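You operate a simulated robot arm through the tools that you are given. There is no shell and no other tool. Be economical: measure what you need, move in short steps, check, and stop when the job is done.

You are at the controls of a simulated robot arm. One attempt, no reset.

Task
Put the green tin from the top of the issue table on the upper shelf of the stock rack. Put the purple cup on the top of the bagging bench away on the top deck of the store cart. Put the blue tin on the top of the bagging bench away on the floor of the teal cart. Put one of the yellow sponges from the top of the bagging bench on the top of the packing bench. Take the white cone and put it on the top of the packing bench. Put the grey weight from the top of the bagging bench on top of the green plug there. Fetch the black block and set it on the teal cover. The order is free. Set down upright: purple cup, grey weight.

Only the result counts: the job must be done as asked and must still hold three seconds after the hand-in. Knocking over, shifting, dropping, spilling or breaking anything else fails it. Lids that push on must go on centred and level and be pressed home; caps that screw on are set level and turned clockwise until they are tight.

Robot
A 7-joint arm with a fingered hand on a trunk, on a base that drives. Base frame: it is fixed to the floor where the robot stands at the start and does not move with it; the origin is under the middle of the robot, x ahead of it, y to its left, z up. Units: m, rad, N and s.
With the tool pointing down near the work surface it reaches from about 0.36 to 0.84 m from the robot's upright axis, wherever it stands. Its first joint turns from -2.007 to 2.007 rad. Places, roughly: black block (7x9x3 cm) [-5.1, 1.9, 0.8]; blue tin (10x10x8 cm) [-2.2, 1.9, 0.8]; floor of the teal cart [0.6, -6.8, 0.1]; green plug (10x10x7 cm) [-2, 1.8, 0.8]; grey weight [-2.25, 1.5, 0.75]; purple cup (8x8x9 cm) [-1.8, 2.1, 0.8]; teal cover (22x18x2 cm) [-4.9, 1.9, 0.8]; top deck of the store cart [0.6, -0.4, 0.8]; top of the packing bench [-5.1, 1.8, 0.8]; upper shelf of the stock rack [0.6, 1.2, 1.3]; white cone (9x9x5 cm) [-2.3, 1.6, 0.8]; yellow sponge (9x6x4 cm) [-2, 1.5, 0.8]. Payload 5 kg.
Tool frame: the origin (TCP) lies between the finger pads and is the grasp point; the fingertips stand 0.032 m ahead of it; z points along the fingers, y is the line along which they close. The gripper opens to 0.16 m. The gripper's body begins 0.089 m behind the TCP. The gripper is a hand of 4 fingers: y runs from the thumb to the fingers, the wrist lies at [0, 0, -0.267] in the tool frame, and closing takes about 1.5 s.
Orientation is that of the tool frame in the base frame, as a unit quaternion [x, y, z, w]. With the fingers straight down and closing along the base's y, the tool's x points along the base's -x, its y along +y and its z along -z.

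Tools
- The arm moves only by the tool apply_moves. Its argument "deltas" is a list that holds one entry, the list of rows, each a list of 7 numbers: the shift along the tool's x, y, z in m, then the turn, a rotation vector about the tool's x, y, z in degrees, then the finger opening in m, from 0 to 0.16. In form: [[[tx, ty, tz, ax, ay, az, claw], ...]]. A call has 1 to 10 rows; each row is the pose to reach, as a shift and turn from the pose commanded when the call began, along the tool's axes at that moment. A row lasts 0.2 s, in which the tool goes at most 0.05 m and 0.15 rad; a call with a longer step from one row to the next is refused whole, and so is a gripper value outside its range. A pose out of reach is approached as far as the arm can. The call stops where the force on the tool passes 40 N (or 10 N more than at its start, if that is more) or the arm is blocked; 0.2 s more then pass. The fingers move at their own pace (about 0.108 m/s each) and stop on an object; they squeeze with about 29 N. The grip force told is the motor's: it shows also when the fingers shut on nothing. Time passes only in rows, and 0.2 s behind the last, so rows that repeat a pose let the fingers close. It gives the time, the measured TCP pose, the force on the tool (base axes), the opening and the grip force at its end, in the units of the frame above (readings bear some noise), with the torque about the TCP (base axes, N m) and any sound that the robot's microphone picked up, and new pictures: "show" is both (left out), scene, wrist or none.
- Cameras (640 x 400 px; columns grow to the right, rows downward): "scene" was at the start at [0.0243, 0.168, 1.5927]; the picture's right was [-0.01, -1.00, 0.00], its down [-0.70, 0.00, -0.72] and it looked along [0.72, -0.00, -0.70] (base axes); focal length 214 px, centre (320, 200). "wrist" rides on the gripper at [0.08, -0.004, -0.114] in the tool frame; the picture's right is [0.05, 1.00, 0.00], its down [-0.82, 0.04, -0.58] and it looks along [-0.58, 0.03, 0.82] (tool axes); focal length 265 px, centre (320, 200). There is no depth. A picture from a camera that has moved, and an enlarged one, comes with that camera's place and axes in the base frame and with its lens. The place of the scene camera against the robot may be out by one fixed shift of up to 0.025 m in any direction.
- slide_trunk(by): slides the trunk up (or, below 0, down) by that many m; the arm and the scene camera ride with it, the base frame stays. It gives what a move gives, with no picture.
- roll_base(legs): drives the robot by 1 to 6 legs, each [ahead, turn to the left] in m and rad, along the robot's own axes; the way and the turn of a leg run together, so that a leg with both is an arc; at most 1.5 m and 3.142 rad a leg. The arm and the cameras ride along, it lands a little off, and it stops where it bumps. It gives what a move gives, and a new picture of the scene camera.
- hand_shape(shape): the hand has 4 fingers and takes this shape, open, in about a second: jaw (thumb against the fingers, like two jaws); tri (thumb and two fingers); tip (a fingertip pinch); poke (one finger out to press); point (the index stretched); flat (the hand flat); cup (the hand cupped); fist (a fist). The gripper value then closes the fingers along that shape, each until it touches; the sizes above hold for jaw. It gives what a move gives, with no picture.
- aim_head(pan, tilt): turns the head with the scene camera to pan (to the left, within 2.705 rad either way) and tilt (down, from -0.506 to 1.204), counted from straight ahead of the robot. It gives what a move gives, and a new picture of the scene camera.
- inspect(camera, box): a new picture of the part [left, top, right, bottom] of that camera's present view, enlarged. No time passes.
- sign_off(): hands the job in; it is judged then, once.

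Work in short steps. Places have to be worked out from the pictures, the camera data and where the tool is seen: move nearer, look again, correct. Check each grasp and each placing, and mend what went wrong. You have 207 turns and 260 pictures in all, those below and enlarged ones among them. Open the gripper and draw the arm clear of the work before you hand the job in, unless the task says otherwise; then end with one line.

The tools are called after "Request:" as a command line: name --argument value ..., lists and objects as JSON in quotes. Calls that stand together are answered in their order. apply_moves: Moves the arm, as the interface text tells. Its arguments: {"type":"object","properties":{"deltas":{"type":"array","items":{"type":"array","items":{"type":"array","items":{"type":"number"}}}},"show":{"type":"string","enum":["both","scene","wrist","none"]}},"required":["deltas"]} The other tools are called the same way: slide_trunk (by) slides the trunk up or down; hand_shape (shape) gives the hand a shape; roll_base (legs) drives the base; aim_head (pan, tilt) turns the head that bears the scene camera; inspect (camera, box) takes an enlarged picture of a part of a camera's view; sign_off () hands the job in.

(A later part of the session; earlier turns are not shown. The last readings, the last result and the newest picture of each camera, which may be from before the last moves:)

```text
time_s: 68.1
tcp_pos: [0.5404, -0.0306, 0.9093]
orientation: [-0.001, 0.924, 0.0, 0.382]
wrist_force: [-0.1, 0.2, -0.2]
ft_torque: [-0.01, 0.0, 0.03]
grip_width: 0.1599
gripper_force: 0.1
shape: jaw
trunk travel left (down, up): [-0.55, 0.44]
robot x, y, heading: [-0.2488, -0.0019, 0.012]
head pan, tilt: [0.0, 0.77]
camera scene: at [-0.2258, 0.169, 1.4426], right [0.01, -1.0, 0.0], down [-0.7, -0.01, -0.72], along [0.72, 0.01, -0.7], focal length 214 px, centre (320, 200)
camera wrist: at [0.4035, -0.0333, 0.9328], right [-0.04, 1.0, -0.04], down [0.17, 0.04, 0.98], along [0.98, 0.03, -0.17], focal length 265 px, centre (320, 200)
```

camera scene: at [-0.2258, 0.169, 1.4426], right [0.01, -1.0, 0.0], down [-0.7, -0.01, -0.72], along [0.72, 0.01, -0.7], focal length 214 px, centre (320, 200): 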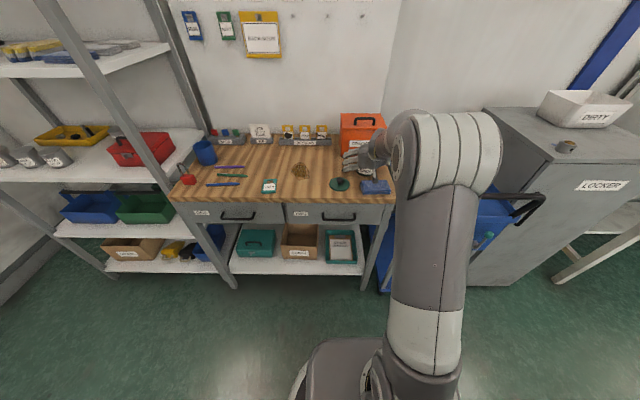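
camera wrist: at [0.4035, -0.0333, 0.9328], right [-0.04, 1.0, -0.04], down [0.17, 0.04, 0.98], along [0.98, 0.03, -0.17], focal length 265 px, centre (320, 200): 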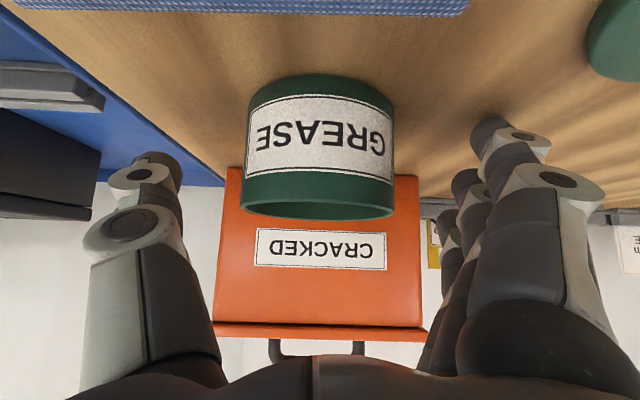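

The TCP is near the tin's rim height, so I'll lower 12 mm and then close.

Request:
apply_moves --deltas '[[[0.004, 0, 0.004, 0, 0, 0, 0.16], [0.0085, 0, 0.0085, 0, 0, 0, 0.16], [0.0085, 0, 0.0085, 0, 0, 0, 0.1], [0.0085, 0, 0.0085, 0, 0, 0, 0.05], [0.0085, 0, 0.0085, 0, 0, 0, 0.05], [0.0085, 0, 0.0085, 0, 0, 0, 0.05], [0.0085, 0, 0.0085, 0, 0, 0, 0.05], [0.0085, 0, 0.0085, 0, 0, 0, 0.05], [0.0085, 0, 0.0085, 0, 0, 0, 0.05]]]' --show "wrist"

```text
time_s: 70.1
tcp_pos: [0.5393, -0.0278, 0.9039]
orientation: [0.0, 0.923, 0.001, 0.386]
wrist_force: [4.7, 5.1, 38.9]
ft_torque: [4.18, 0.16, -0.47]
grip_width: 0.0713
gripper_force: 29.6
shape: jaw
trunk travel left (down, up): [-0.55, 0.44]
robot x, y, heading: [-0.25, -0.002, 0.014]
head pan, tilt: [0.0, 0.77]
camera wrist: at [0.4028, -0.0326, 0.9265], right [-0.04, 1.0, -0.04], down [0.16, 0.04, 0.99], along [0.99, 0.03, -0.16], focal length 265 px, centre (320, 200)
```

wrist: 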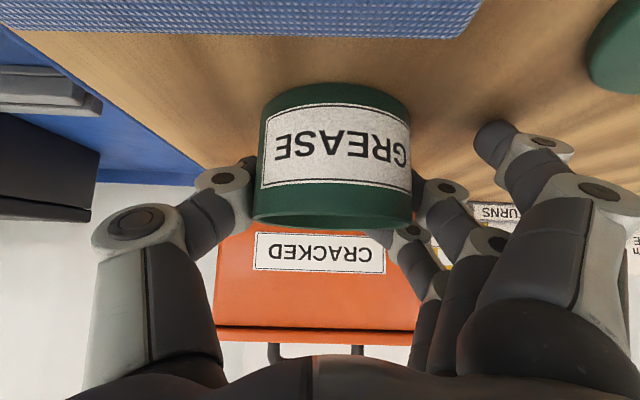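

The index finger is pressing on the table, while the other fingers and the thumb hold the tin. I'll lift gently so it can close.

Request:
apply_moves --deltas '[[[-0.004, 0, -0.004, 0, 0, 0, 0.05], [-0.008, 0, -0.008, 0, 0, 0, 0.05], [-0.014, 0, -0.014, 0, 0, 0, 0.05], [-0.02, 0, -0.02, 0, 0, 0, 0.05], [-0.02, 0, -0.02, 0, 0, 0, 0.05], [-0.02, 0, -0.02, 0, 0, 0, 0.05]]]' --show "wrist"

```text
time_s: 71.5
tcp_pos: [0.5396, -0.0303, 0.9246]
orientation: [-0.001, 0.925, -0.001, 0.38]
wrist_force: [-0.2, 0.9, -1.9]
ft_torque: [-0.02, 0.03, -0.01]
grip_width: 0.0612
gripper_force: 29.0
shape: jaw
trunk travel left (down, up): [-0.55, 0.44]
robot x, y, heading: [-0.2497, -0.001, 0.015]
head pan, tilt: [0.0, 0.77]
camera wrist: at [0.4031, -0.0336, 0.9484], right [-0.04, 1.0, -0.04], down [0.17, 0.04, 0.98], along [0.98, 0.03, -0.17], focal length 265 px, centre (320, 200)
```

wrist: 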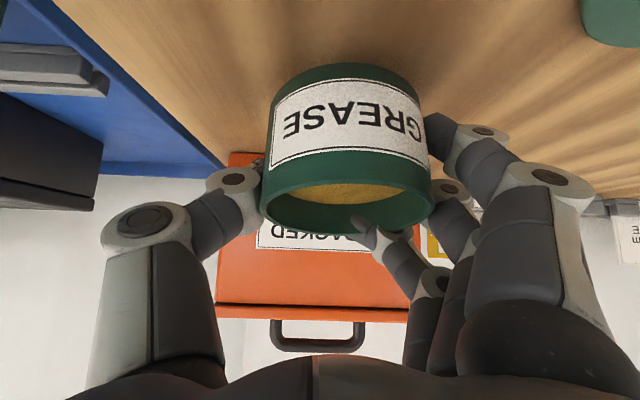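

The tin is held, tilted about 8° toward the hand. I'll raise it with the trunk and pitch the hand to level it.

Request:
slide_trunk --by 0.2

Request:
apply_moves --deltas '[[[0, 0, 0, 0, 3, 0, 0.05], [0, 0, 0, 0, 6, 0, 0.05], [0, 0, 0, 0, 8.5, 0, 0.05], [0, 0, 0, 0, 8.5, 0, 0.05]]]' --show "both"

```text
time_s: 73.7
tcp_pos: [0.5402, -0.0296, 1.1247]
orientation: [0.0, 0.925, -0.001, 0.38]
wrist_force: [-0.6, 0.1, -2.7]
ft_torque: [-0.01, 0.0, -0.01]
grip_width: 0.061
gripper_force: 28.9
shape: jaw
trunk travel left (down, up): [-0.75, 0.24]
robot x, y, heading: [-0.2475, 0.0006, 0.014]
head pan, tilt: [0.0, 0.77]
```

```text
time_s: 74.7
tcp_pos: [0.5397, -0.0289, 1.1247]
orientation: [0.001, 0.951, -0.001, 0.311]
wrist_force: [0.1, -0.1, -1.9]
ft_torque: [-0.02, -0.05, 0.02]
grip_width: 0.0613
gripper_force: 29.3
shape: jaw
trunk travel left (down, up): [-0.75, 0.24]
robot x, y, heading: [-0.2508, 0.0025, 0.013]
head pan, tilt: [0.0, 0.77]
camera scene: at [-0.2257, 0.1691, 1.6426], right [0.01, -1.0, 0.0], down [-0.7, -0.01, -0.72], along [0.72, 0.01, -0.7], focal length 214 px, centre (320, 200)
camera wrist: at [0.408, -0.0331, 1.1688], right [-0.04, 1.0, -0.03], down [0.32, 0.04, 0.95], along [0.95, 0.03, -0.32], focal length 265 px, centre (320, 200)
```

scene: 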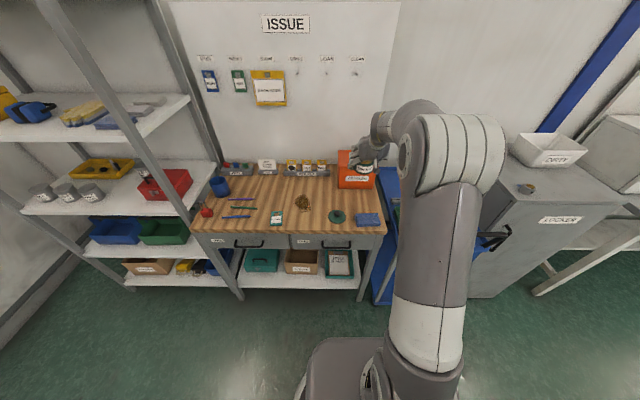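
wrist: 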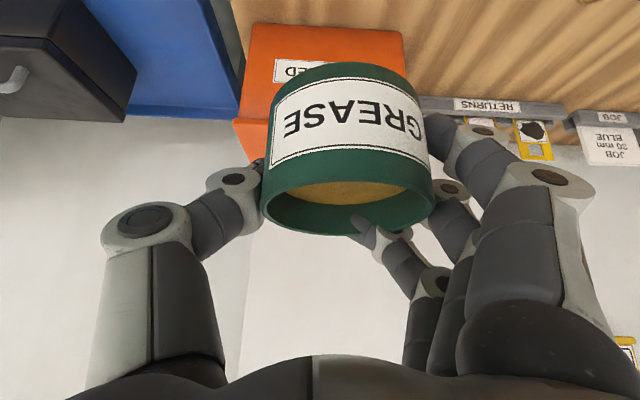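

Level now. Drive to the rack front by a wide path.

Request:
roll_base --legs '[[-0.55, 0], [0, 1.19], [1.25, 0], [0, -1.2]]'

Request:
slide_trunk --by 0.238

Request:
aim_head --pan 0.0 --tilt 0.55

Request:
inspect --camera "wrist" --box '[0, 0, 640, 400]'

```text
time_s: 89.7
tcp_pos: [0.4471, 1.1282, 1.1248]
orientation: [0.004, 0.95, -0.002, 0.311]
wrist_force: [-0.6, -0.5, -2.2]
ft_torque: [-0.02, 0.02, -0.02]
grip_width: 0.0607
gripper_force: 29.0
shape: jaw
trunk travel left (down, up): [-0.75, 0.24]
robot x, y, heading: [-0.3408, 1.1635, 0.009]
head pan, tilt: [0.0, 0.77]
camera scene: at [-0.3163, 1.3326, 1.6426], right [0.01, -1.0, 0.0], down [-0.7, 0.0, -0.72], along [0.72, 0.0, -0.7], focal length 214 px, centre (320, 200)
```

scene: 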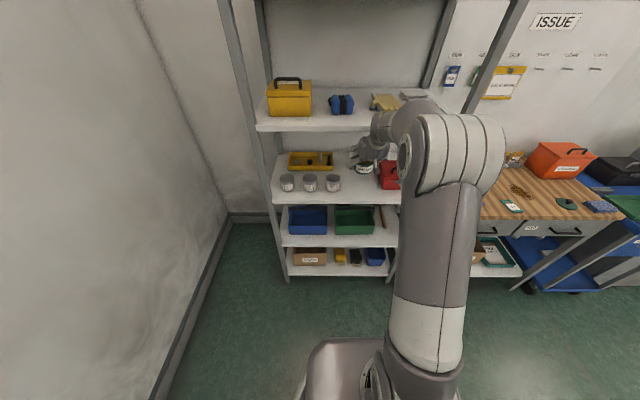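

```text
time_s: 90.7
tcp_pos: [0.4416, 1.129, 1.1658]
orientation: [0.003, 0.954, -0.002, 0.298]
wrist_force: [-2.1, -0.8, -7.0]
ft_torque: [-0.26, -0.22, 0.07]
grip_width: 0.0605
gripper_force: 28.6
shape: jaw
trunk travel left (down, up): [-0.805, 0.185]
robot x, y, heading: [-0.3407, 1.1619, 0.004]
head pan, tilt: [0.0, 0.77]
stopped: the force on the tool passed its limit at 55 N (the readings are from after the stop); the commanded pose is now the measured one
```

```text
time_s: 91.4
tcp_pos: [0.4418, 1.1286, 1.1674]
orientation: [0.003, 0.954, -0.001, 0.299]
wrist_force: [-5.6, -0.3, -9.8]
ft_torque: [-0.33, -0.65, 0.23]
grip_width: 0.0608
gripper_force: 28.3
shape: jaw
trunk travel left (down, up): [-0.805, 0.185]
robot x, y, heading: [-0.339, 1.1668, 0.007]
head pan, tilt: [0.0, 0.55]
camera scene: at [-0.309, 1.333, 1.7169], right [0.01, -1.0, 0.0], down [-0.52, 0.0, -0.85], along [0.85, 0.01, -0.52], focal length 214 px, centre (320, 200)
```

scene: 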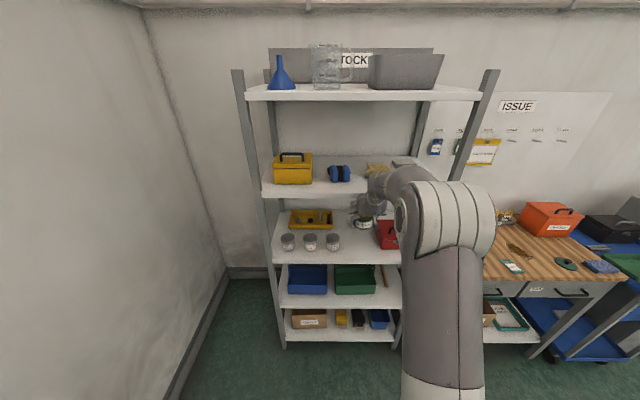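

```text
1.00 times, centred on (320, 200) of wrist (not enlarged: the box is as wide or as high as the picture)
camera zoom: at [0.3109, 1.1259, 1.2147], right [-0.04, 1.0, -0.03], down [0.34, 0.04, 0.94], along [0.94, 0.02, -0.34], focal length 265 px, centre (320, 200)
```

zoom: 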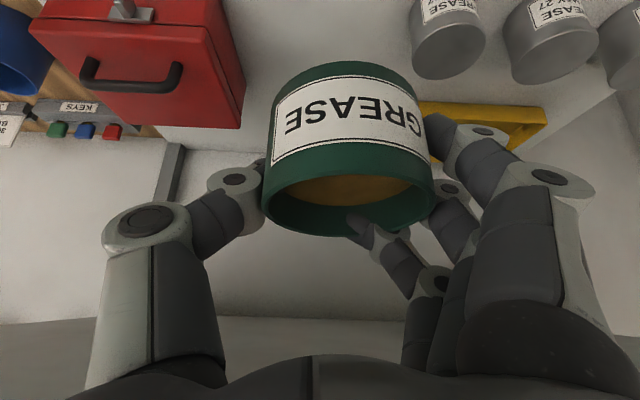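

I was under the upper shelf, and the hand's back touched its underside. I'll lower slightly, back the base out, then raise.

Request:
slide_trunk --by -0.045

Request:
roll_base --legs '[[-0.35, 0]]'

Request:
slide_trunk --by 0.229

Request:
apply_moves --deltas '[[[0, 0, 0, 0, 0, 0, 0.05]]]' --show "both"

Request:
inspect --camera "scene" --box '[230, 100, 480, 260]'

```text
time_s: 92.3
tcp_pos: [0.4412, 1.1301, 1.1235]
orientation: [0.004, 0.954, -0.002, 0.3]
wrist_force: [-0.2, -1.1, -1.8]
ft_torque: [0.03, -0.03, 0.02]
grip_width: 0.0607
gripper_force: 29.4
shape: jaw
trunk travel left (down, up): [-0.76, 0.23]
robot x, y, heading: [-0.3367, 1.1643, 0.005]
head pan, tilt: [0.0, 0.55]
```

```text
time_s: 94.5
tcp_pos: [0.0939, 1.124, 1.1227]
orientation: [0.003, 0.954, -0.002, 0.3]
wrist_force: [0.2, 0.0, -1.8]
ft_torque: [-0.04, -0.02, -0.01]
grip_width: 0.0606
gripper_force: 28.5
shape: jaw
trunk travel left (down, up): [-0.76, 0.23]
robot x, y, heading: [-0.6881, 1.16, 0.005]
head pan, tilt: [0.0, 0.55]
camera scene: at [-0.6568, 1.331, 1.672], right [0.0, -1.0, 0.0], down [-0.52, 0.0, -0.85], along [0.85, 0.0, -0.52], focal length 214 px, centre (320, 200)
```

scene: 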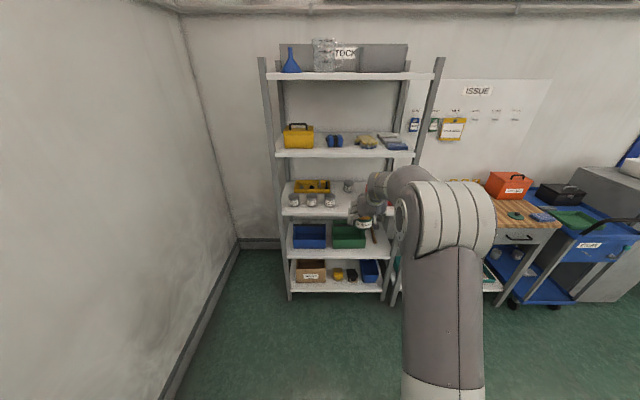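

```text
time_s: 97.0
tcp_pos: [0.0965, 1.1256, 1.352]
orientation: [0.003, 0.954, 0.0, 0.299]
wrist_force: [0.5, 0.3, -3.1]
ft_torque: [-0.04, -0.01, -0.01]
grip_width: 0.0607
gripper_force: 28.9
shape: jaw
trunk travel left (down, up): [-0.989, 0.001]
robot x, y, heading: [-0.6875, 1.1607, 0.005]
head pan, tilt: [0.0, 0.55]
```

```text
time_s: 97.4
tcp_pos: [0.0956, 1.1258, 1.3515]
orientation: [0.003, 0.954, -0.002, 0.3]
wrist_force: [-0.5, 0.8, -2.3]
ft_torque: [0.01, -0.05, 0.01]
grip_width: 0.061
gripper_force: 29.0
shape: jaw
trunk travel left (down, up): [-0.989, 0.001]
robot x, y, heading: [-0.6877, 1.1592, 0.007]
head pan, tilt: [0.0, 0.55]
camera scene: at [-0.6558, 1.331, 1.901], right [0.0, -1.0, 0.0], down [-0.52, 0.0, -0.85], along [0.85, 0.0, -0.52], focal length 214 px, centre (320, 200)
camera wrist: at [-0.0361, 1.1228, 1.3991], right [-0.03, 1.0, -0.03], down [0.34, 0.04, 0.94], along [0.94, 0.02, -0.34], focal length 265 px, centre (320, 200)
```

scene: 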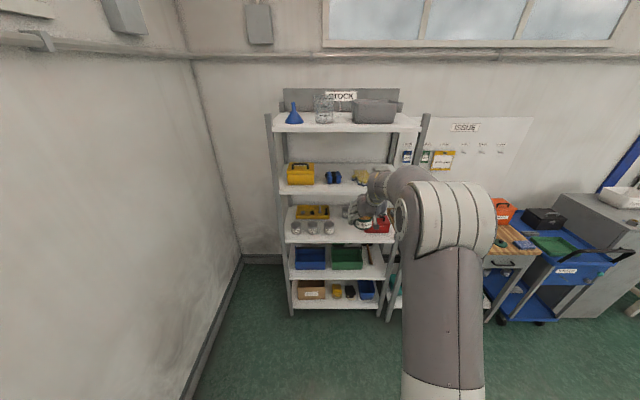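
wrist: 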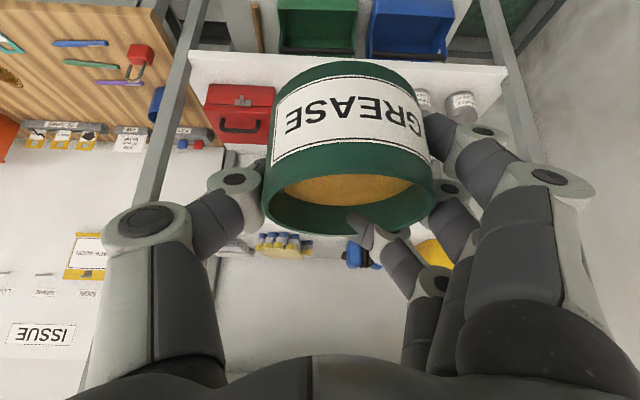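

```text
2.50 times, centred on (355, 180) of scene
camera zoom: at [-0.6558, 1.331, 1.901], right [0.0, -1.0, 0.0], down [-0.52, 0.0, -0.85], along [0.85, 0.0, -0.52], focal length 536 px, centre (232, 250)
```

zoom: 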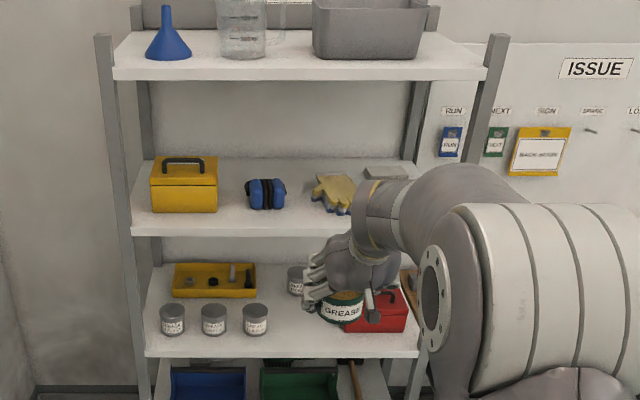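

The shelf top is at about 1.30 and the tin bottom about 0.047 below the TCP. I'll raise the TCP to 1.40 at y≈1.15, advance 0.25 and look.

Request:
apply_moves --deltas '[[[-0.014, 0.01, -0.02, 0, 0, 0, 0.05], [-0.028, 0.022, -0.04, 0, 0, 0, 0.05], [-0.028, 0.022, -0.04, 0, 0, 0, 0.05]]]' --show "none"

Request:
roll_base --legs '[[0.25, 0]]'

Request:
inspect --camera "wrist" --box '[0, 0, 640, 400]'

Request:
inspect --camera "scene" --box '[240, 100, 440, 240]'

```text
time_s: 98.2
tcp_pos: [0.0956, 1.1469, 1.4015]
orientation: [0.003, 0.954, -0.001, 0.299]
wrist_force: [0.0, -0.3, -2.0]
ft_torque: [-0.01, -0.02, -0.01]
grip_width: 0.0607
gripper_force: 29.0
shape: jaw
trunk travel left (down, up): [-0.989, 0.001]
robot x, y, heading: [-0.6874, 1.1587, 0.004]
head pan, tilt: [0.0, 0.55]
```

```text
time_s: 100.0
tcp_pos: [0.3443, 1.1503, 1.4004]
orientation: [0.003, 0.954, -0.002, 0.299]
wrist_force: [0.7, -0.3, -2.4]
ft_torque: [0.0, -0.01, 0.02]
grip_width: 0.0603
gripper_force: 28.9
shape: jaw
trunk travel left (down, up): [-0.989, 0.001]
robot x, y, heading: [-0.4368, 1.164, 0.009]
head pan, tilt: [0.0, 0.55]
camera scene: at [-0.4071, 1.3325, 1.901], right [0.01, -1.0, 0.0], down [-0.52, 0.0, -0.85], along [0.85, 0.01, -0.52], focal length 214 px, centre (320, 200)
```

scene: 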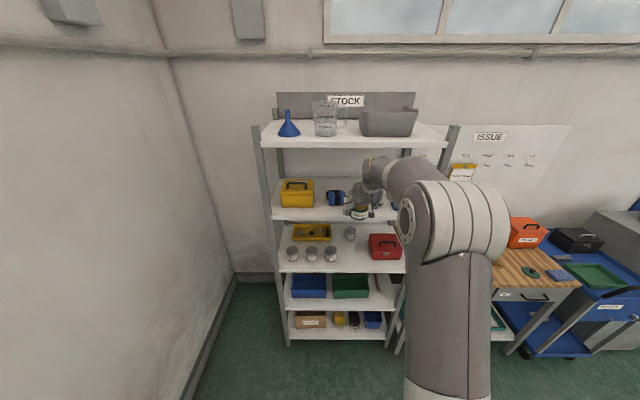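

```text
1.00 times, centred on (320, 200) of wrist (not enlarged: the box is as wide or as high as the picture)
camera zoom: at [0.2135, 1.1475, 1.4476], right [-0.04, 1.0, -0.03], down [0.34, 0.04, 0.94], along [0.94, 0.02, -0.34], focal length 265 px, centre (320, 200)
```

zoom: 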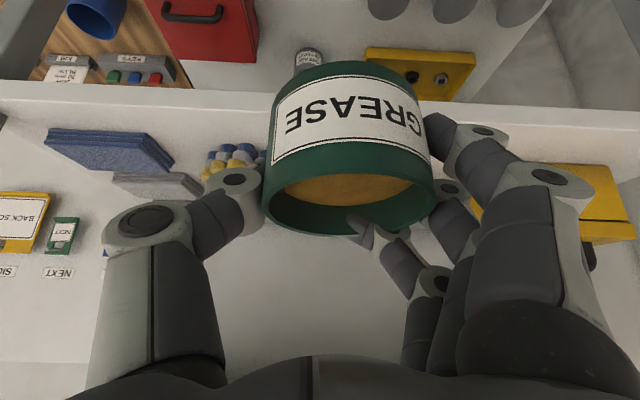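

```text
2.86 times, centred on (340, 170) of scene
camera zoom: at [-0.4071, 1.3325, 1.901], right [0.01, -1.0, 0.0], down [-0.52, 0.0, -0.85], along [0.85, 0.01, -0.52], focal length 613 px, centre (263, 286)
```

zoom: 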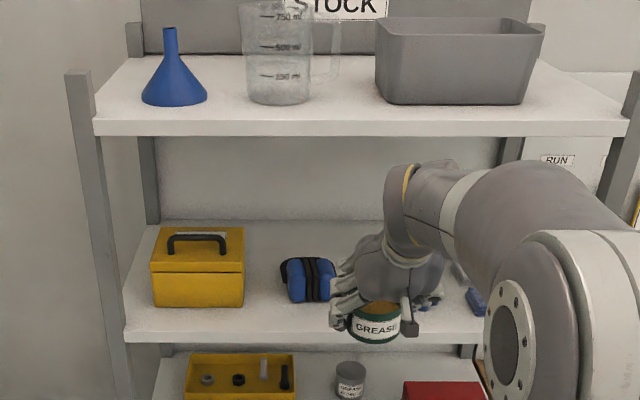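

The target for the tin centre is about (0.445, 1.135), clear of the glove and ear-muffs. Advance by base 0.09 and check.

Request:
roll_base --legs '[[0.095, 0]]'

Request:
apply_moves --deltas '[[[0, -0.01, 0, 0, 0, 0, 0.05], [0, -0.02, 0, 0, 0, 0, 0.05], [0, -0.02, 0, 0, 0, 0, 0.05]]]' --show "wrist"

Request:
inspect --camera "scene" --box '[240, 130, 440, 270]'

```text
time_s: 101.1
tcp_pos: [0.4387, 1.1512, 1.4]
orientation: [0.002, 0.954, -0.001, 0.299]
wrist_force: [0.8, -0.9, -2.9]
ft_torque: [-0.02, 0.03, 0.02]
grip_width: 0.0609
gripper_force: 28.4
shape: jaw
trunk travel left (down, up): [-0.989, 0.001]
robot x, y, heading: [-0.3492, 1.1664, 0.015]
head pan, tilt: [0.0, 0.55]
camera scene: at [-0.3126, 1.3331, 1.901], right [0.01, -1.0, 0.0], down [-0.52, 0.0, -0.85], along [0.85, 0.01, -0.52], focal length 214 px, centre (320, 200)
```

scene: 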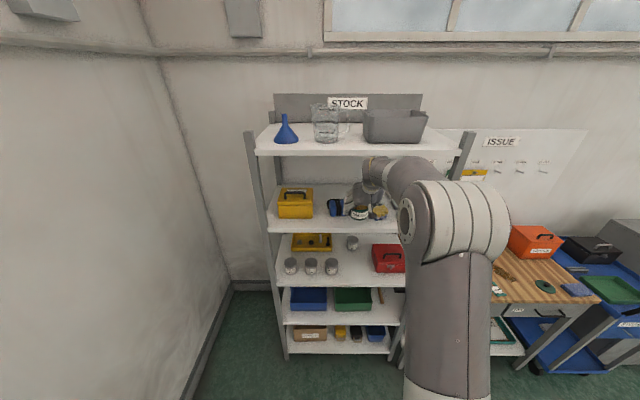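

```text
time_s: 101.9
tcp_pos: [0.4372, 1.1311, 1.4016]
orientation: [0.002, 0.954, -0.002, 0.299]
wrist_force: [0.4, -0.2, -2.9]
ft_torque: [-0.01, 0.0, -0.01]
grip_width: 0.0609
gripper_force: 28.8
shape: jaw
trunk travel left (down, up): [-0.989, 0.001]
robot x, y, heading: [-0.3459, 1.1623, 0.007]
head pan, tilt: [0.0, 0.55]
camera wrist: at [0.3061, 1.129, 1.4479], right [-0.04, 1.0, -0.03], down [0.34, 0.04, 0.94], along [0.94, 0.02, -0.34], focal length 265 px, centre (320, 200)
```

wrist: 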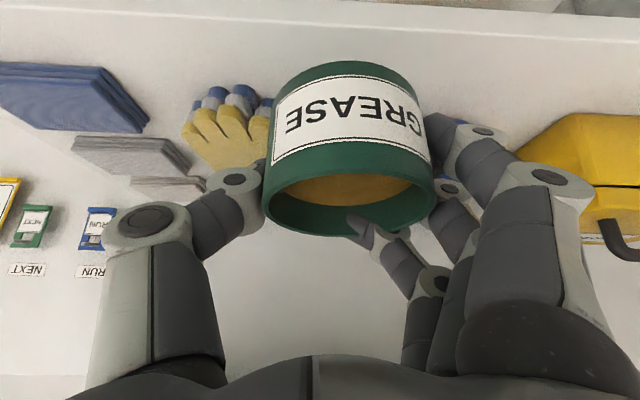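

```text
2.86 times, centred on (340, 200) of scene
camera zoom: at [-0.3146, 1.3335, 1.901], right [0.01, -1.0, 0.0], down [-0.52, 0.0, -0.85], along [0.85, 0.01, -0.52], focal length 613 px, centre (263, 200)
```

zoom: 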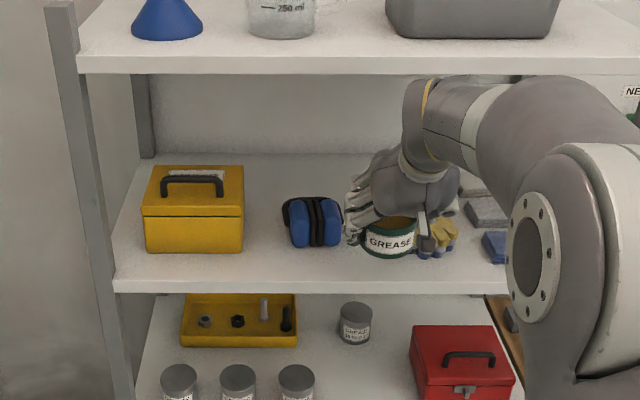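

I'll advance ~16 mm more so the tin is wholly on the shelf, then lower until it rests.

Request:
apply_moves --deltas '[[[-0.013, 0.003, 0.009, 0, 0, 0, 0.05], [-0.002, 0.003, 0.026, 0, 0, 0, 0.05], [0.007, 0.003, 0.038, 0, 0, 0, 0.05], [0.012, 0.003, 0.045, 0, 0, 0, 0.05]]]' --show "wrist"

Request:
inspect --camera "scene" --box '[290, 150, 430, 250]'

```text
time_s: 102.9
tcp_pos: [0.4537, 1.133, 1.3579]
orientation: [0.002, 0.954, -0.001, 0.299]
wrist_force: [-0.2, -0.2, -2.1]
ft_torque: [0.0, -0.03, 0.0]
grip_width: 0.0605
gripper_force: 29.2
shape: jaw
trunk travel left (down, up): [-0.989, 0.001]
robot x, y, heading: [-0.348, 1.1624, 0.006]
head pan, tilt: [0.0, 0.55]
camera wrist: at [0.3226, 1.1308, 1.4045], right [-0.04, 1.0, -0.03], down [0.34, 0.04, 0.94], along [0.94, 0.02, -0.34], focal length 265 px, centre (320, 200)
```

wrist: 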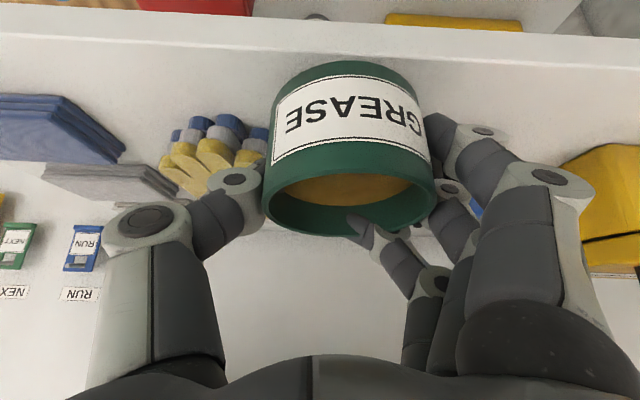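

```text
4.00 times, centred on (360, 200) of scene
camera zoom: at [-0.3143, 1.3329, 1.901], right [0.01, -1.0, 0.0], down [-0.52, 0.0, -0.85], along [0.85, 0.01, -0.52], focal length 858 px, centre (160, 200)
```

zoom: 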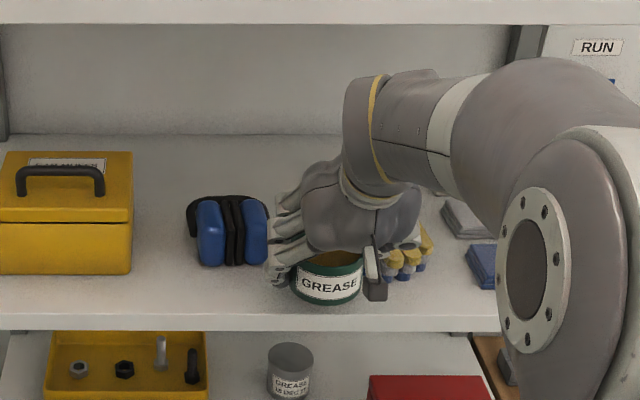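

Well placed. Lower the last centimetre to contact.

Request:
apply_moves --deltas '[[[0.002, -0.004, 0.003, 0, 0, 0, 0.05], [0.004, -0.004, 0.006, 0, 0, 0, 0.05], [0.006, -0.004, 0.008, 0, 0, 0, 0.05], [0.0075, -0.004, 0.0105, 0, 0, 0, 0.05], [0.009, -0.004, 0.013, 0, 0, 0, 0.05], [0.01, -0.004, 0.0145, 0, 0, 0, 0.05]]]' --show "wrist"

```text
time_s: 104.3
tcp_pos: [0.453, 1.1295, 1.339]
orientation: [0.002, 0.954, -0.001, 0.299]
wrist_force: [0.2, 0.4, -1.4]
ft_torque: [0.0, -0.01, 0.0]
grip_width: 0.061
gripper_force: 29.3
shape: jaw
trunk travel left (down, up): [-0.989, 0.001]
robot x, y, heading: [-0.3478, 1.1636, 0.01]
head pan, tilt: [0.0, 0.55]
camera wrist: at [0.3225, 1.1273, 1.3865], right [-0.04, 1.0, -0.03], down [0.34, 0.04, 0.94], along [0.94, 0.02, -0.34], focal length 265 px, centre (320, 200)
```

wrist: 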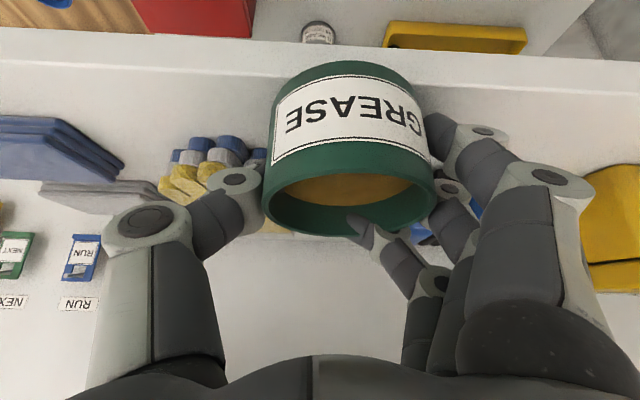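

The edge lies nearer x≈0.425 than I thought, so the tin still overhangs. I'll advance 28 mm at this height, then lower.

Request:
apply_moves --deltas '[[[-0.012, 0, 0.008, 0, 0, 0, 0.05], [-0.023, 0, 0.016, 0, 0, 0, 0.05], [-0.023, 0, 0.016, 0, 0, 0, 0.05]]]' --show "wrist"

Request:
inspect --camera "scene" --box '[290, 150, 430, 250]'

```text
time_s: 105.1
tcp_pos: [0.4814, 1.1308, 1.3388]
orientation: [0.003, 0.954, -0.001, 0.299]
wrist_force: [0.4, 0.1, -2.5]
ft_torque: [-0.03, -0.07, -0.01]
grip_width: 0.061
gripper_force: 29.1
shape: jaw
trunk travel left (down, up): [-0.989, 0.001]
robot x, y, heading: [-0.3452, 1.1692, 0.012]
head pan, tilt: [0.0, 0.55]
camera wrist: at [0.3509, 1.1272, 1.3869], right [-0.04, 1.0, -0.03], down [0.34, 0.04, 0.94], along [0.94, 0.02, -0.34], focal length 265 px, centre (320, 200)
```

wrist: 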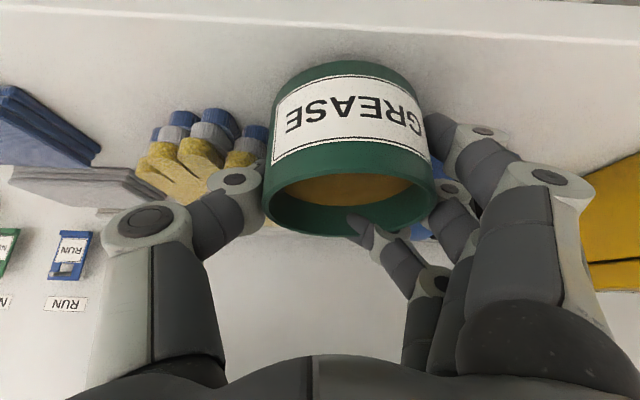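

```text
4.00 times, centred on (360, 200) of scene
camera zoom: at [-0.3145, 1.3331, 1.901], right [0.01, -1.0, 0.0], down [-0.52, 0.0, -0.85], along [0.85, 0.01, -0.52], focal length 858 px, centre (160, 200)
```

zoom: 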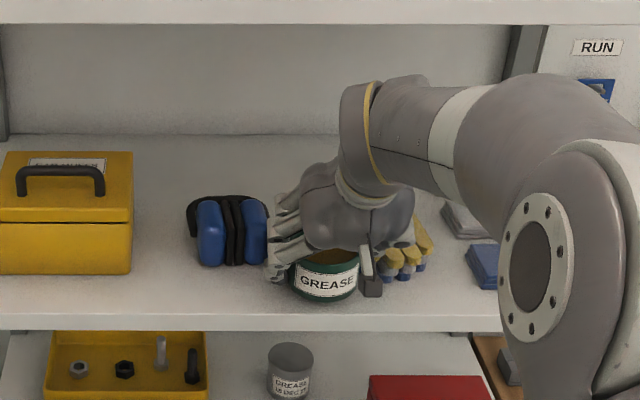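

Now lower to contact.

Request:
apply_moves --deltas '[[[0.002, 0.002, 0.003, 0, 0, 0, 0.05], [0.004, 0.002, 0.006, 0, 0, 0, 0.05], [0.006, 0.002, 0.008, 0, 0, 0, 0.05], [0.0075, 0.002, 0.0105, 0, 0, 0, 0.05]]]' --show "wrist"

```text
time_s: 106.1
tcp_pos: [0.4809, 1.133, 1.3296]
orientation: [0.002, 0.954, -0.001, 0.3]
wrist_force: [1.8, -0.3, 9.7]
ft_torque: [0.75, 0.02, -0.11]
grip_width: 0.0605
gripper_force: 29.1
shape: jaw
trunk travel left (down, up): [-0.989, 0.001]
robot x, y, heading: [-0.3442, 1.1632, 0.006]
head pan, tilt: [0.0, 0.55]
camera wrist: at [0.3504, 1.1292, 1.3761], right [-0.04, 1.0, -0.03], down [0.33, 0.04, 0.94], along [0.94, 0.02, -0.34], focal length 265 px, centre (320, 200)
```

wrist: 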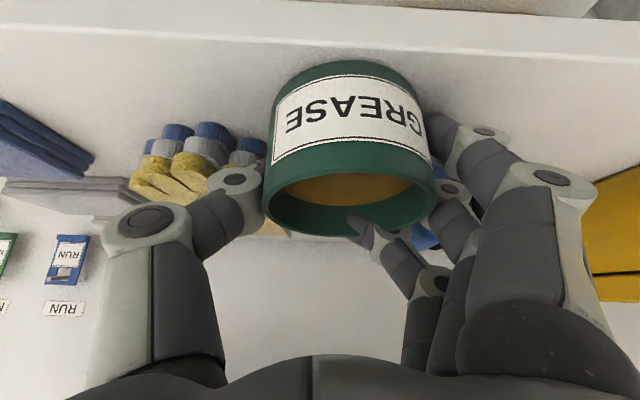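

Contact felt. Open moderately.

Request:
apply_moves --deltas '[[[0, 0, 0, 0, 0, 0, 0.075], [0, 0, 0, 0, 0, 0, 0.085], [0, 0, 0, 0, 0, 0, 0.095], [0, 0, 0, 0, 0, 0, 0.1], [0, 0, 0, 0, 0, 0, 0.1]]]' --show "wrist"

Request:
inspect --camera "scene" --box '[290, 150, 430, 250]'

```text
time_s: 107.3
tcp_pos: [0.4797, 1.1317, 1.3279]
orientation: [0.003, 0.954, -0.001, 0.299]
wrist_force: [4.1, -2.0, 13.8]
ft_torque: [0.77, -0.06, -0.23]
grip_width: 0.0987
gripper_force: 0.1
shape: jaw
trunk travel left (down, up): [-0.989, 0.001]
robot x, y, heading: [-0.3501, 1.1649, 0.007]
head pan, tilt: [0.0, 0.55]
camera wrist: at [0.3496, 1.1285, 1.3745], right [-0.04, 1.0, -0.03], down [0.34, 0.04, 0.94], along [0.94, 0.02, -0.34], focal length 265 px, centre (320, 200)
```

wrist: 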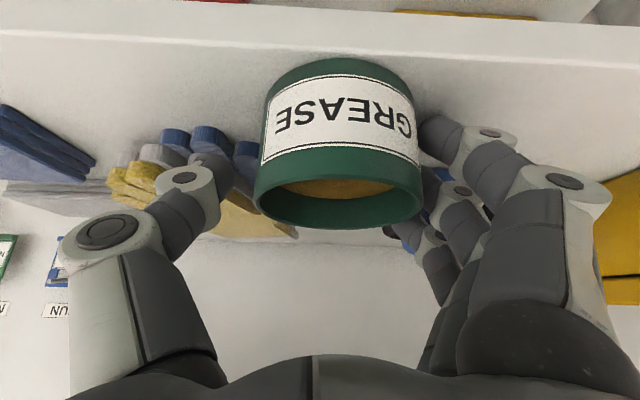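

```text
4.00 times, centred on (360, 200) of scene
camera zoom: at [-0.3156, 1.3328, 1.9011], right [0.01, -1.0, 0.0], down [-0.52, 0.0, -0.85], along [0.85, 0.01, -0.52], focal length 858 px, centre (160, 200)
```

zoom: 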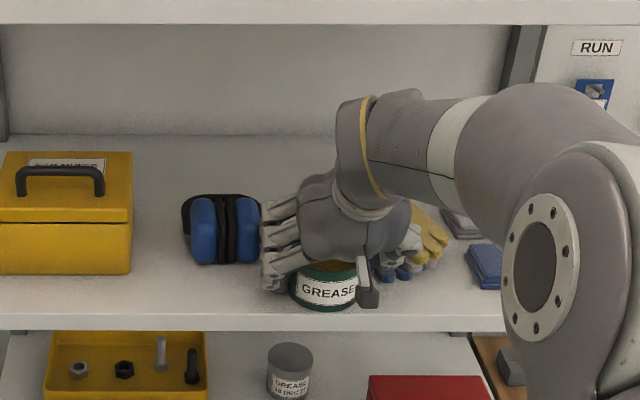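

The tin stands free on the shelf. The ear-muffs seem to have been nudged a few mm, so I'll retract along the tool axis without opening further.

Request:
apply_moves --deltas '[[[0, 0, -0.01, 0, 0, 0, 0.1], [0, 0, -0.03, 0, 0, 0, 0.1], [0, 0, -0.06, 0, 0, 0, 0.1], [0, 0, -0.1, 0, 0, 0, 0.1]]]' --show "wrist"

Request:
roll_base --legs '[[-0.3, 0]]'

Request:
inspect --camera "scene" --box '[270, 120, 430, 230]'

```text
time_s: 108.3
tcp_pos: [0.4202, 1.133, 1.4098]
orientation: [0.002, 0.954, -0.002, 0.301]
wrist_force: [-0.6, -0.2, 0.5]
ft_torque: [-0.02, -0.02, -0.03]
grip_width: 0.0997
gripper_force: 0.1
shape: jaw
trunk travel left (down, up): [-0.989, 0.001]
robot x, y, heading: [-0.3435, 1.1632, 0.007]
head pan, tilt: [0.0, 0.55]
camera wrist: at [0.2903, 1.1302, 1.4565], right [-0.04, 1.0, -0.03], down [0.34, 0.04, 0.94], along [0.94, 0.02, -0.34], focal length 265 px, centre (320, 200)
```

wrist: 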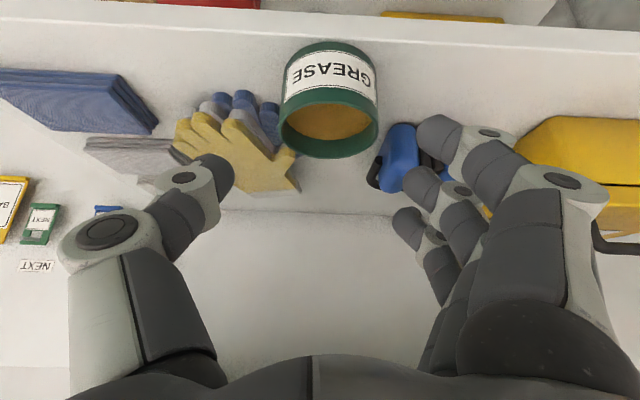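

```text
time_s: 110.3
tcp_pos: [0.1247, 1.1301, 1.4088]
orientation: [0.003, 0.954, -0.001, 0.3]
wrist_force: [-0.2, 0.1, 0.2]
ft_torque: [0.0, 0.01, -0.03]
grip_width: 0.0996
gripper_force: 0.0
shape: jaw
trunk travel left (down, up): [-0.989, 0.001]
robot x, y, heading: [-0.6479, 1.163, 0.007]
head pan, tilt: [0.0, 0.55]
camera scene: at [-0.614, 1.3309, 1.901], right [0.01, -1.0, 0.0], down [-0.52, 0.0, -0.85], along [0.85, 0.01, -0.52], focal length 214 px, centre (320, 200)
```

scene: 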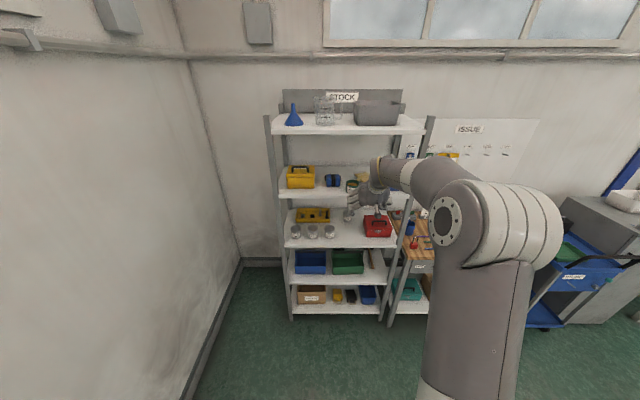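

```text
3.64 times, centred on (350, 175) of scene
camera zoom: at [-0.614, 1.3309, 1.901], right [0.01, -1.0, 0.0], down [-0.52, 0.0, -0.85], along [0.85, 0.01, -0.52], focal length 780 px, centre (211, 291)
```

zoom: 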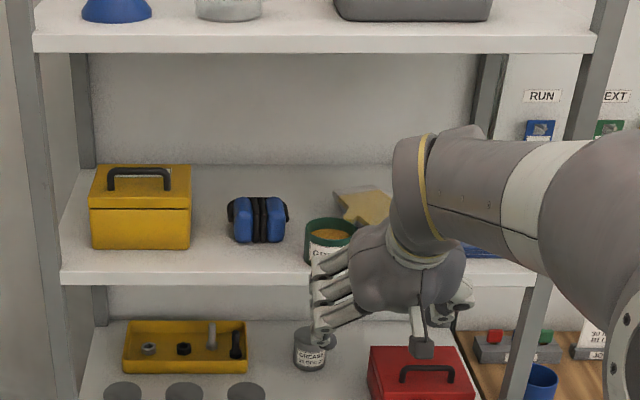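

The tin is done. Return the hand to vertical and retracted, then head for the bagging bench.

Request:
apply_moves --deltas '[[[0.03, 0, -0.021, 0, 6, 0, 0.16], [0.06, 0, -0.042, 0, 12, 0, 0.16], [0.09, 0, -0.063, 0, 18, 0, 0.16], [0.12, 0, -0.084, 0, 24, 0, 0.16], [0.15, 0, -0.105, 0, 30, 0, 0.16], [0.18, 0, -0.126, 0, 35, 0, 0.16], [0.18, 0, -0.126, 0, 35, 0, 0.16]]]' --show "none"

Request:
slide_trunk --by -0.25

Request:
aim_head --pan 2.3 --tilt 0.45

```text
time_s: 111.9
tcp_pos: [-0.0937, 1.1314, 1.4103]
orientation: [0.003, 1.0, -0.002, -0.003]
wrist_force: [0.3, -0.4, -0.5]
ft_torque: [0.02, 0.04, 0.01]
grip_width: 0.1599
gripper_force: 0.2
shape: jaw
trunk travel left (down, up): [-0.989, 0.001]
robot x, y, heading: [-0.6469, 1.1594, 0.009]
head pan, tilt: [0.0, 0.55]
```

```text
time_s: 114.5
tcp_pos: [-0.0948, 1.1323, 1.1596]
orientation: [0.003, 1.0, 0.0, -0.002]
wrist_force: [0.7, -1.0, 0.7]
ft_torque: [0.0, -0.01, 0.0]
grip_width: 0.16
gripper_force: 0.0
shape: jaw
trunk travel left (down, up): [-0.739, 0.251]
robot x, y, heading: [-0.6439, 1.1628, 0.008]
head pan, tilt: [0.0, 0.55]
```

```text
time_s: 116.6
tcp_pos: [-0.094, 1.1319, 1.1595]
orientation: [0.003, 1.0, -0.001, -0.001]
wrist_force: [-0.1, 0.7, 0.1]
ft_torque: [0.02, 0.04, -0.01]
grip_width: 0.1598
gripper_force: 0.0
shape: jaw
trunk travel left (down, up): [-0.739, 0.251]
robot x, y, heading: [-0.6435, 1.16, 0.007]
head pan, tilt: [2.3, 0.45]
camera scene: at [-0.7643, 1.3985, 1.6601], right [0.74, 0.67, 0.0], down [0.29, -0.32, -0.9], along [-0.6, 0.67, -0.44], focal length 214 px, centre (320, 200)
```

scene: 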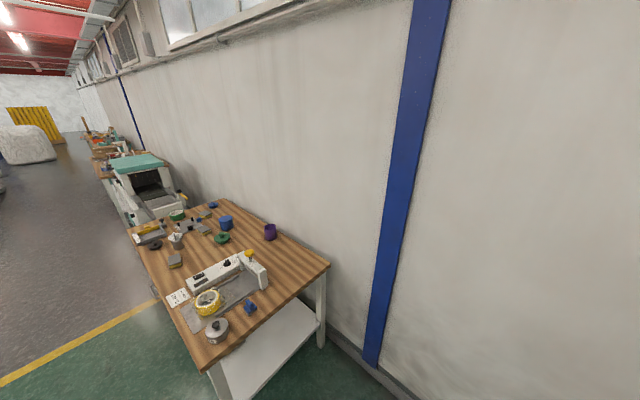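

Drive to stand in front of the bagging bench, facing it.

Request:
roll_base --legs '[[0, -2.89], [1.45, 0], [0, -1.83]]'

Request:
aim_head --pan 0.0 --tilt 0.75

```text
time_s: 135.0
tcp_pos: [-1.9915, 1.344, 1.1594]
orientation: [-0.695, 0.719, -0.002, 0.0]
wrist_force: [1.2, 0.2, 0.4]
ft_torque: [-0.01, 0.01, 0.02]
grip_width: 0.16
gripper_force: 0.1
shape: jaw
trunk travel left (down, up): [-0.739, 0.251]
robot x, y, heading: [-2.0352, 0.7952, 1.548]
head pan, tilt: [2.3, 0.45]
camera scene: at [-2.2641, 0.6915, 1.6601], right [-0.65, 0.76, 0.0], down [0.33, 0.28, -0.9], along [-0.68, -0.58, -0.44], focal length 214 px, centre (320, 200)
```

scene: 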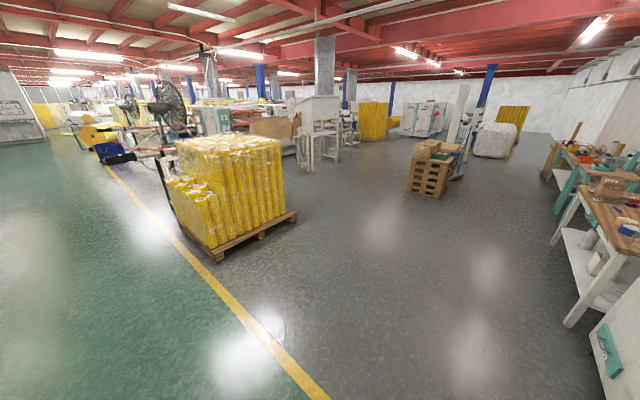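

```text
time_s: 137.2
tcp_pos: [-1.9919, 1.3441, 1.1598]
orientation: [-0.695, 0.719, -0.001, 0.0]
wrist_force: [0.0, -0.4, 0.1]
ft_torque: [0.04, 0.02, 0.01]
grip_width: 0.1597
gripper_force: 0.0
shape: jaw
trunk travel left (down, up): [-0.739, 0.251]
robot x, y, heading: [-2.0416, 0.7944, 1.55]
head pan, tilt: [0.0, 0.75]
camera scene: at [-2.1926, 0.834, 1.6336], right [1.0, -0.02, 0.0], down [-0.02, -0.68, -0.73], along [0.02, 0.73, -0.68], focal length 214 px, centre (320, 200)
```

scene: 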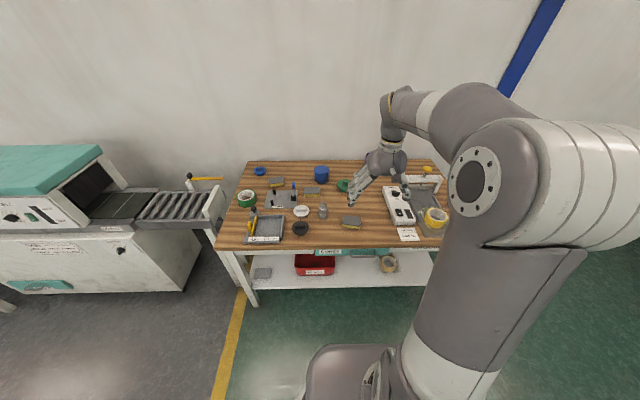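

The bench is in view; enlarge it.

Request:
inspect --camera "scene" --box '[215, 150, 345, 250]'

Request:
inspect --camera "scene" --box '[330, 150, 460, 250]'

Request:
inspect --camera "wrist" --box '[0, 0, 640, 400]'

```text
4.00 times, centred on (280, 200) of scene
camera zoom: at [-2.1926, 0.834, 1.6336], right [1.0, -0.02, 0.0], down [-0.02, -0.68, -0.73], along [0.02, 0.73, -0.68], focal length 858 px, centre (480, 200)
```

zoom: 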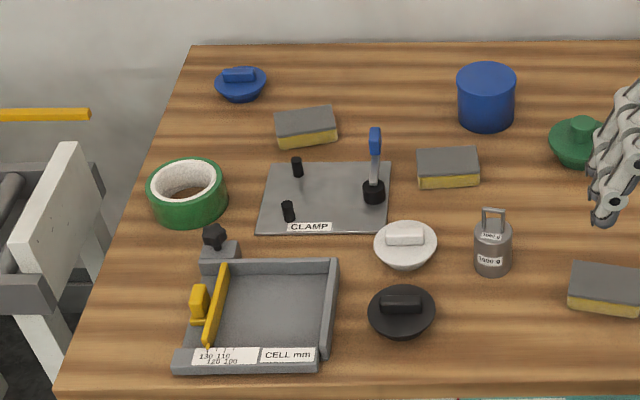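

```text
4.00 times, centred on (395, 200) of scene
camera zoom: at [-2.1926, 0.834, 1.6336], right [1.0, -0.02, 0.0], down [-0.02, -0.68, -0.73], along [0.02, 0.73, -0.68], focal length 858 px, centre (20, 200)
```

zoom: 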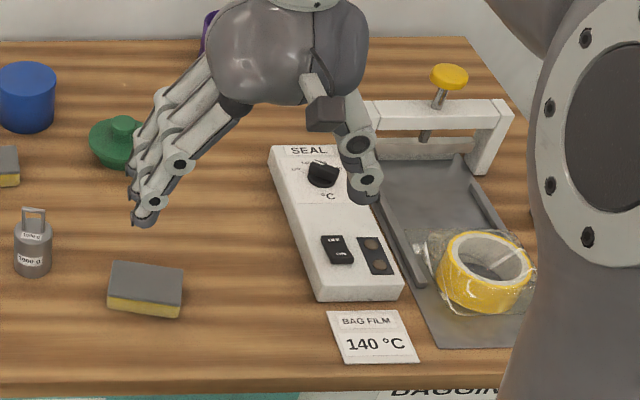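

```text
1.00 times, centred on (320, 200) of wrist (not enlarged: the box is as wide or as high as the picture)
camera zoom: at [-1.9905, 1.2644, 1.2731], right [-1.0, -0.02, 0.0], down [-0.01, 0.82, 0.57], along [-0.01, 0.57, -0.82], focal length 265 px, centre (320, 200)
```

zoom: 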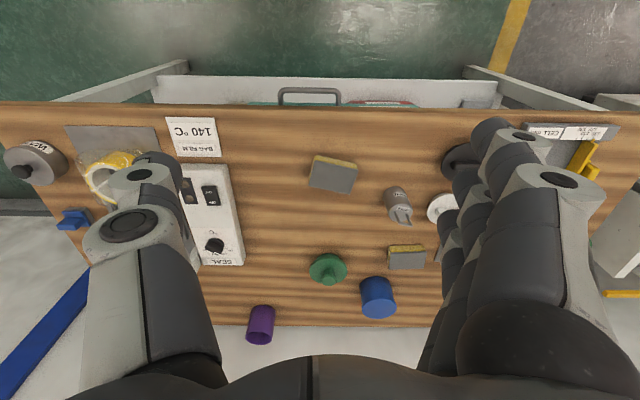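

I've located the objects roughly: weight (-2.15, 1.56), green plug (-2.02, 1.78), sponge (-2.02, 1.52). I'll drive 0.2 m closer and look from above the weight.

Request:
roll_base --legs '[[0.2, 0]]'

Request:
apply_moves --deltas '[[[-0.01, 0.045, 0, 0, 0, 0, 0.16], [-0.01, 0.09, 0.0, 0, 0, 0, 0.16], [-0.01, 0.135, 0.04, 0, 0, 0, 0.16], [-0.01, 0.16, 0.08, 0, 0, 0, 0.16], [-0.01, 0.16, 0.1, 0, 0, 0, 0.16]]]' --show "wrist"

```text
time_s: 138.8
tcp_pos: [-1.9889, 1.5455, 1.159]
orientation: [-0.695, 0.719, -0.002, 0.0]
wrist_force: [0.5, 0.7, 0.3]
ft_torque: [-0.05, 0.02, 0.01]
grip_width: 0.1597
gripper_force: 0.1
shape: jaw
trunk travel left (down, up): [-0.739, 0.251]
robot x, y, heading: [-2.0342, 0.9962, 1.546]
head pan, tilt: [0.0, 0.75]
camera scene: at [-2.1881, 1.0348, 1.6336], right [1.0, -0.02, 0.0], down [-0.01, -0.68, -0.73], along [0.02, 0.73, -0.68], focal length 214 px, centre (320, 200)
```

scene: 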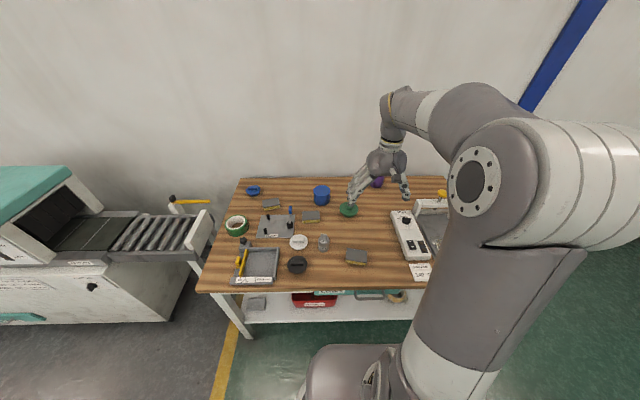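

```text
refused: row 3 steps farther than a row can; nothing moved
```

Same move with shorter steps.

Request:
apply_moves --deltas '[[[-0.01, 0.045, 0, 0, 0, 0, 0.16], [-0.01, 0.09, 0.0, 0, 0, 0, 0.16], [-0.01, 0.125, 0.03, 0, 0, 0, 0.16], [-0.01, 0.155, 0.06, 0, 0, 0, 0.16], [-0.01, 0.16, 0.1, 0, 0, 0, 0.16], [-0.01, 0.16, 0.1, 0, 0, 0, 0.16]]]' --show "wrist"

```text
time_s: 140.2
tcp_pos: [-2.1484, 1.5598, 1.0595]
orientation: [-0.695, 0.719, -0.002, -0.001]
wrist_force: [0.0, -0.1, 0.0]
ft_torque: [0.03, 0.03, 0.0]
grip_width: 0.1599
gripper_force: 0.1
shape: jaw
trunk travel left (down, up): [-0.739, 0.251]
robot x, y, heading: [-2.0324, 0.9934, 1.548]
head pan, tilt: [0.0, 0.75]
camera wrist: at [-2.147, 1.4793, 1.173], right [-1.0, -0.02, 0.0], down [-0.01, 0.82, 0.57], along [-0.01, 0.57, -0.82], focal length 265 px, centre (320, 200)
```

wrist: 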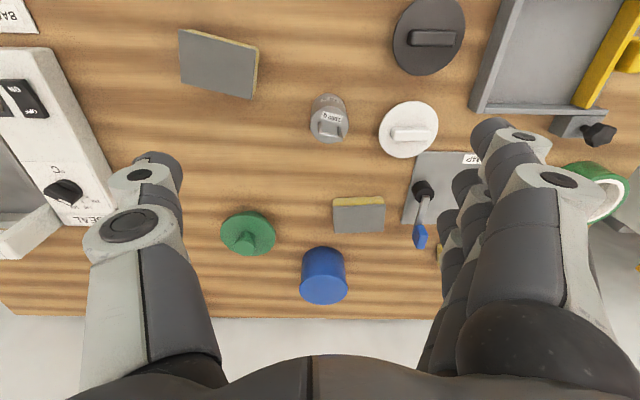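

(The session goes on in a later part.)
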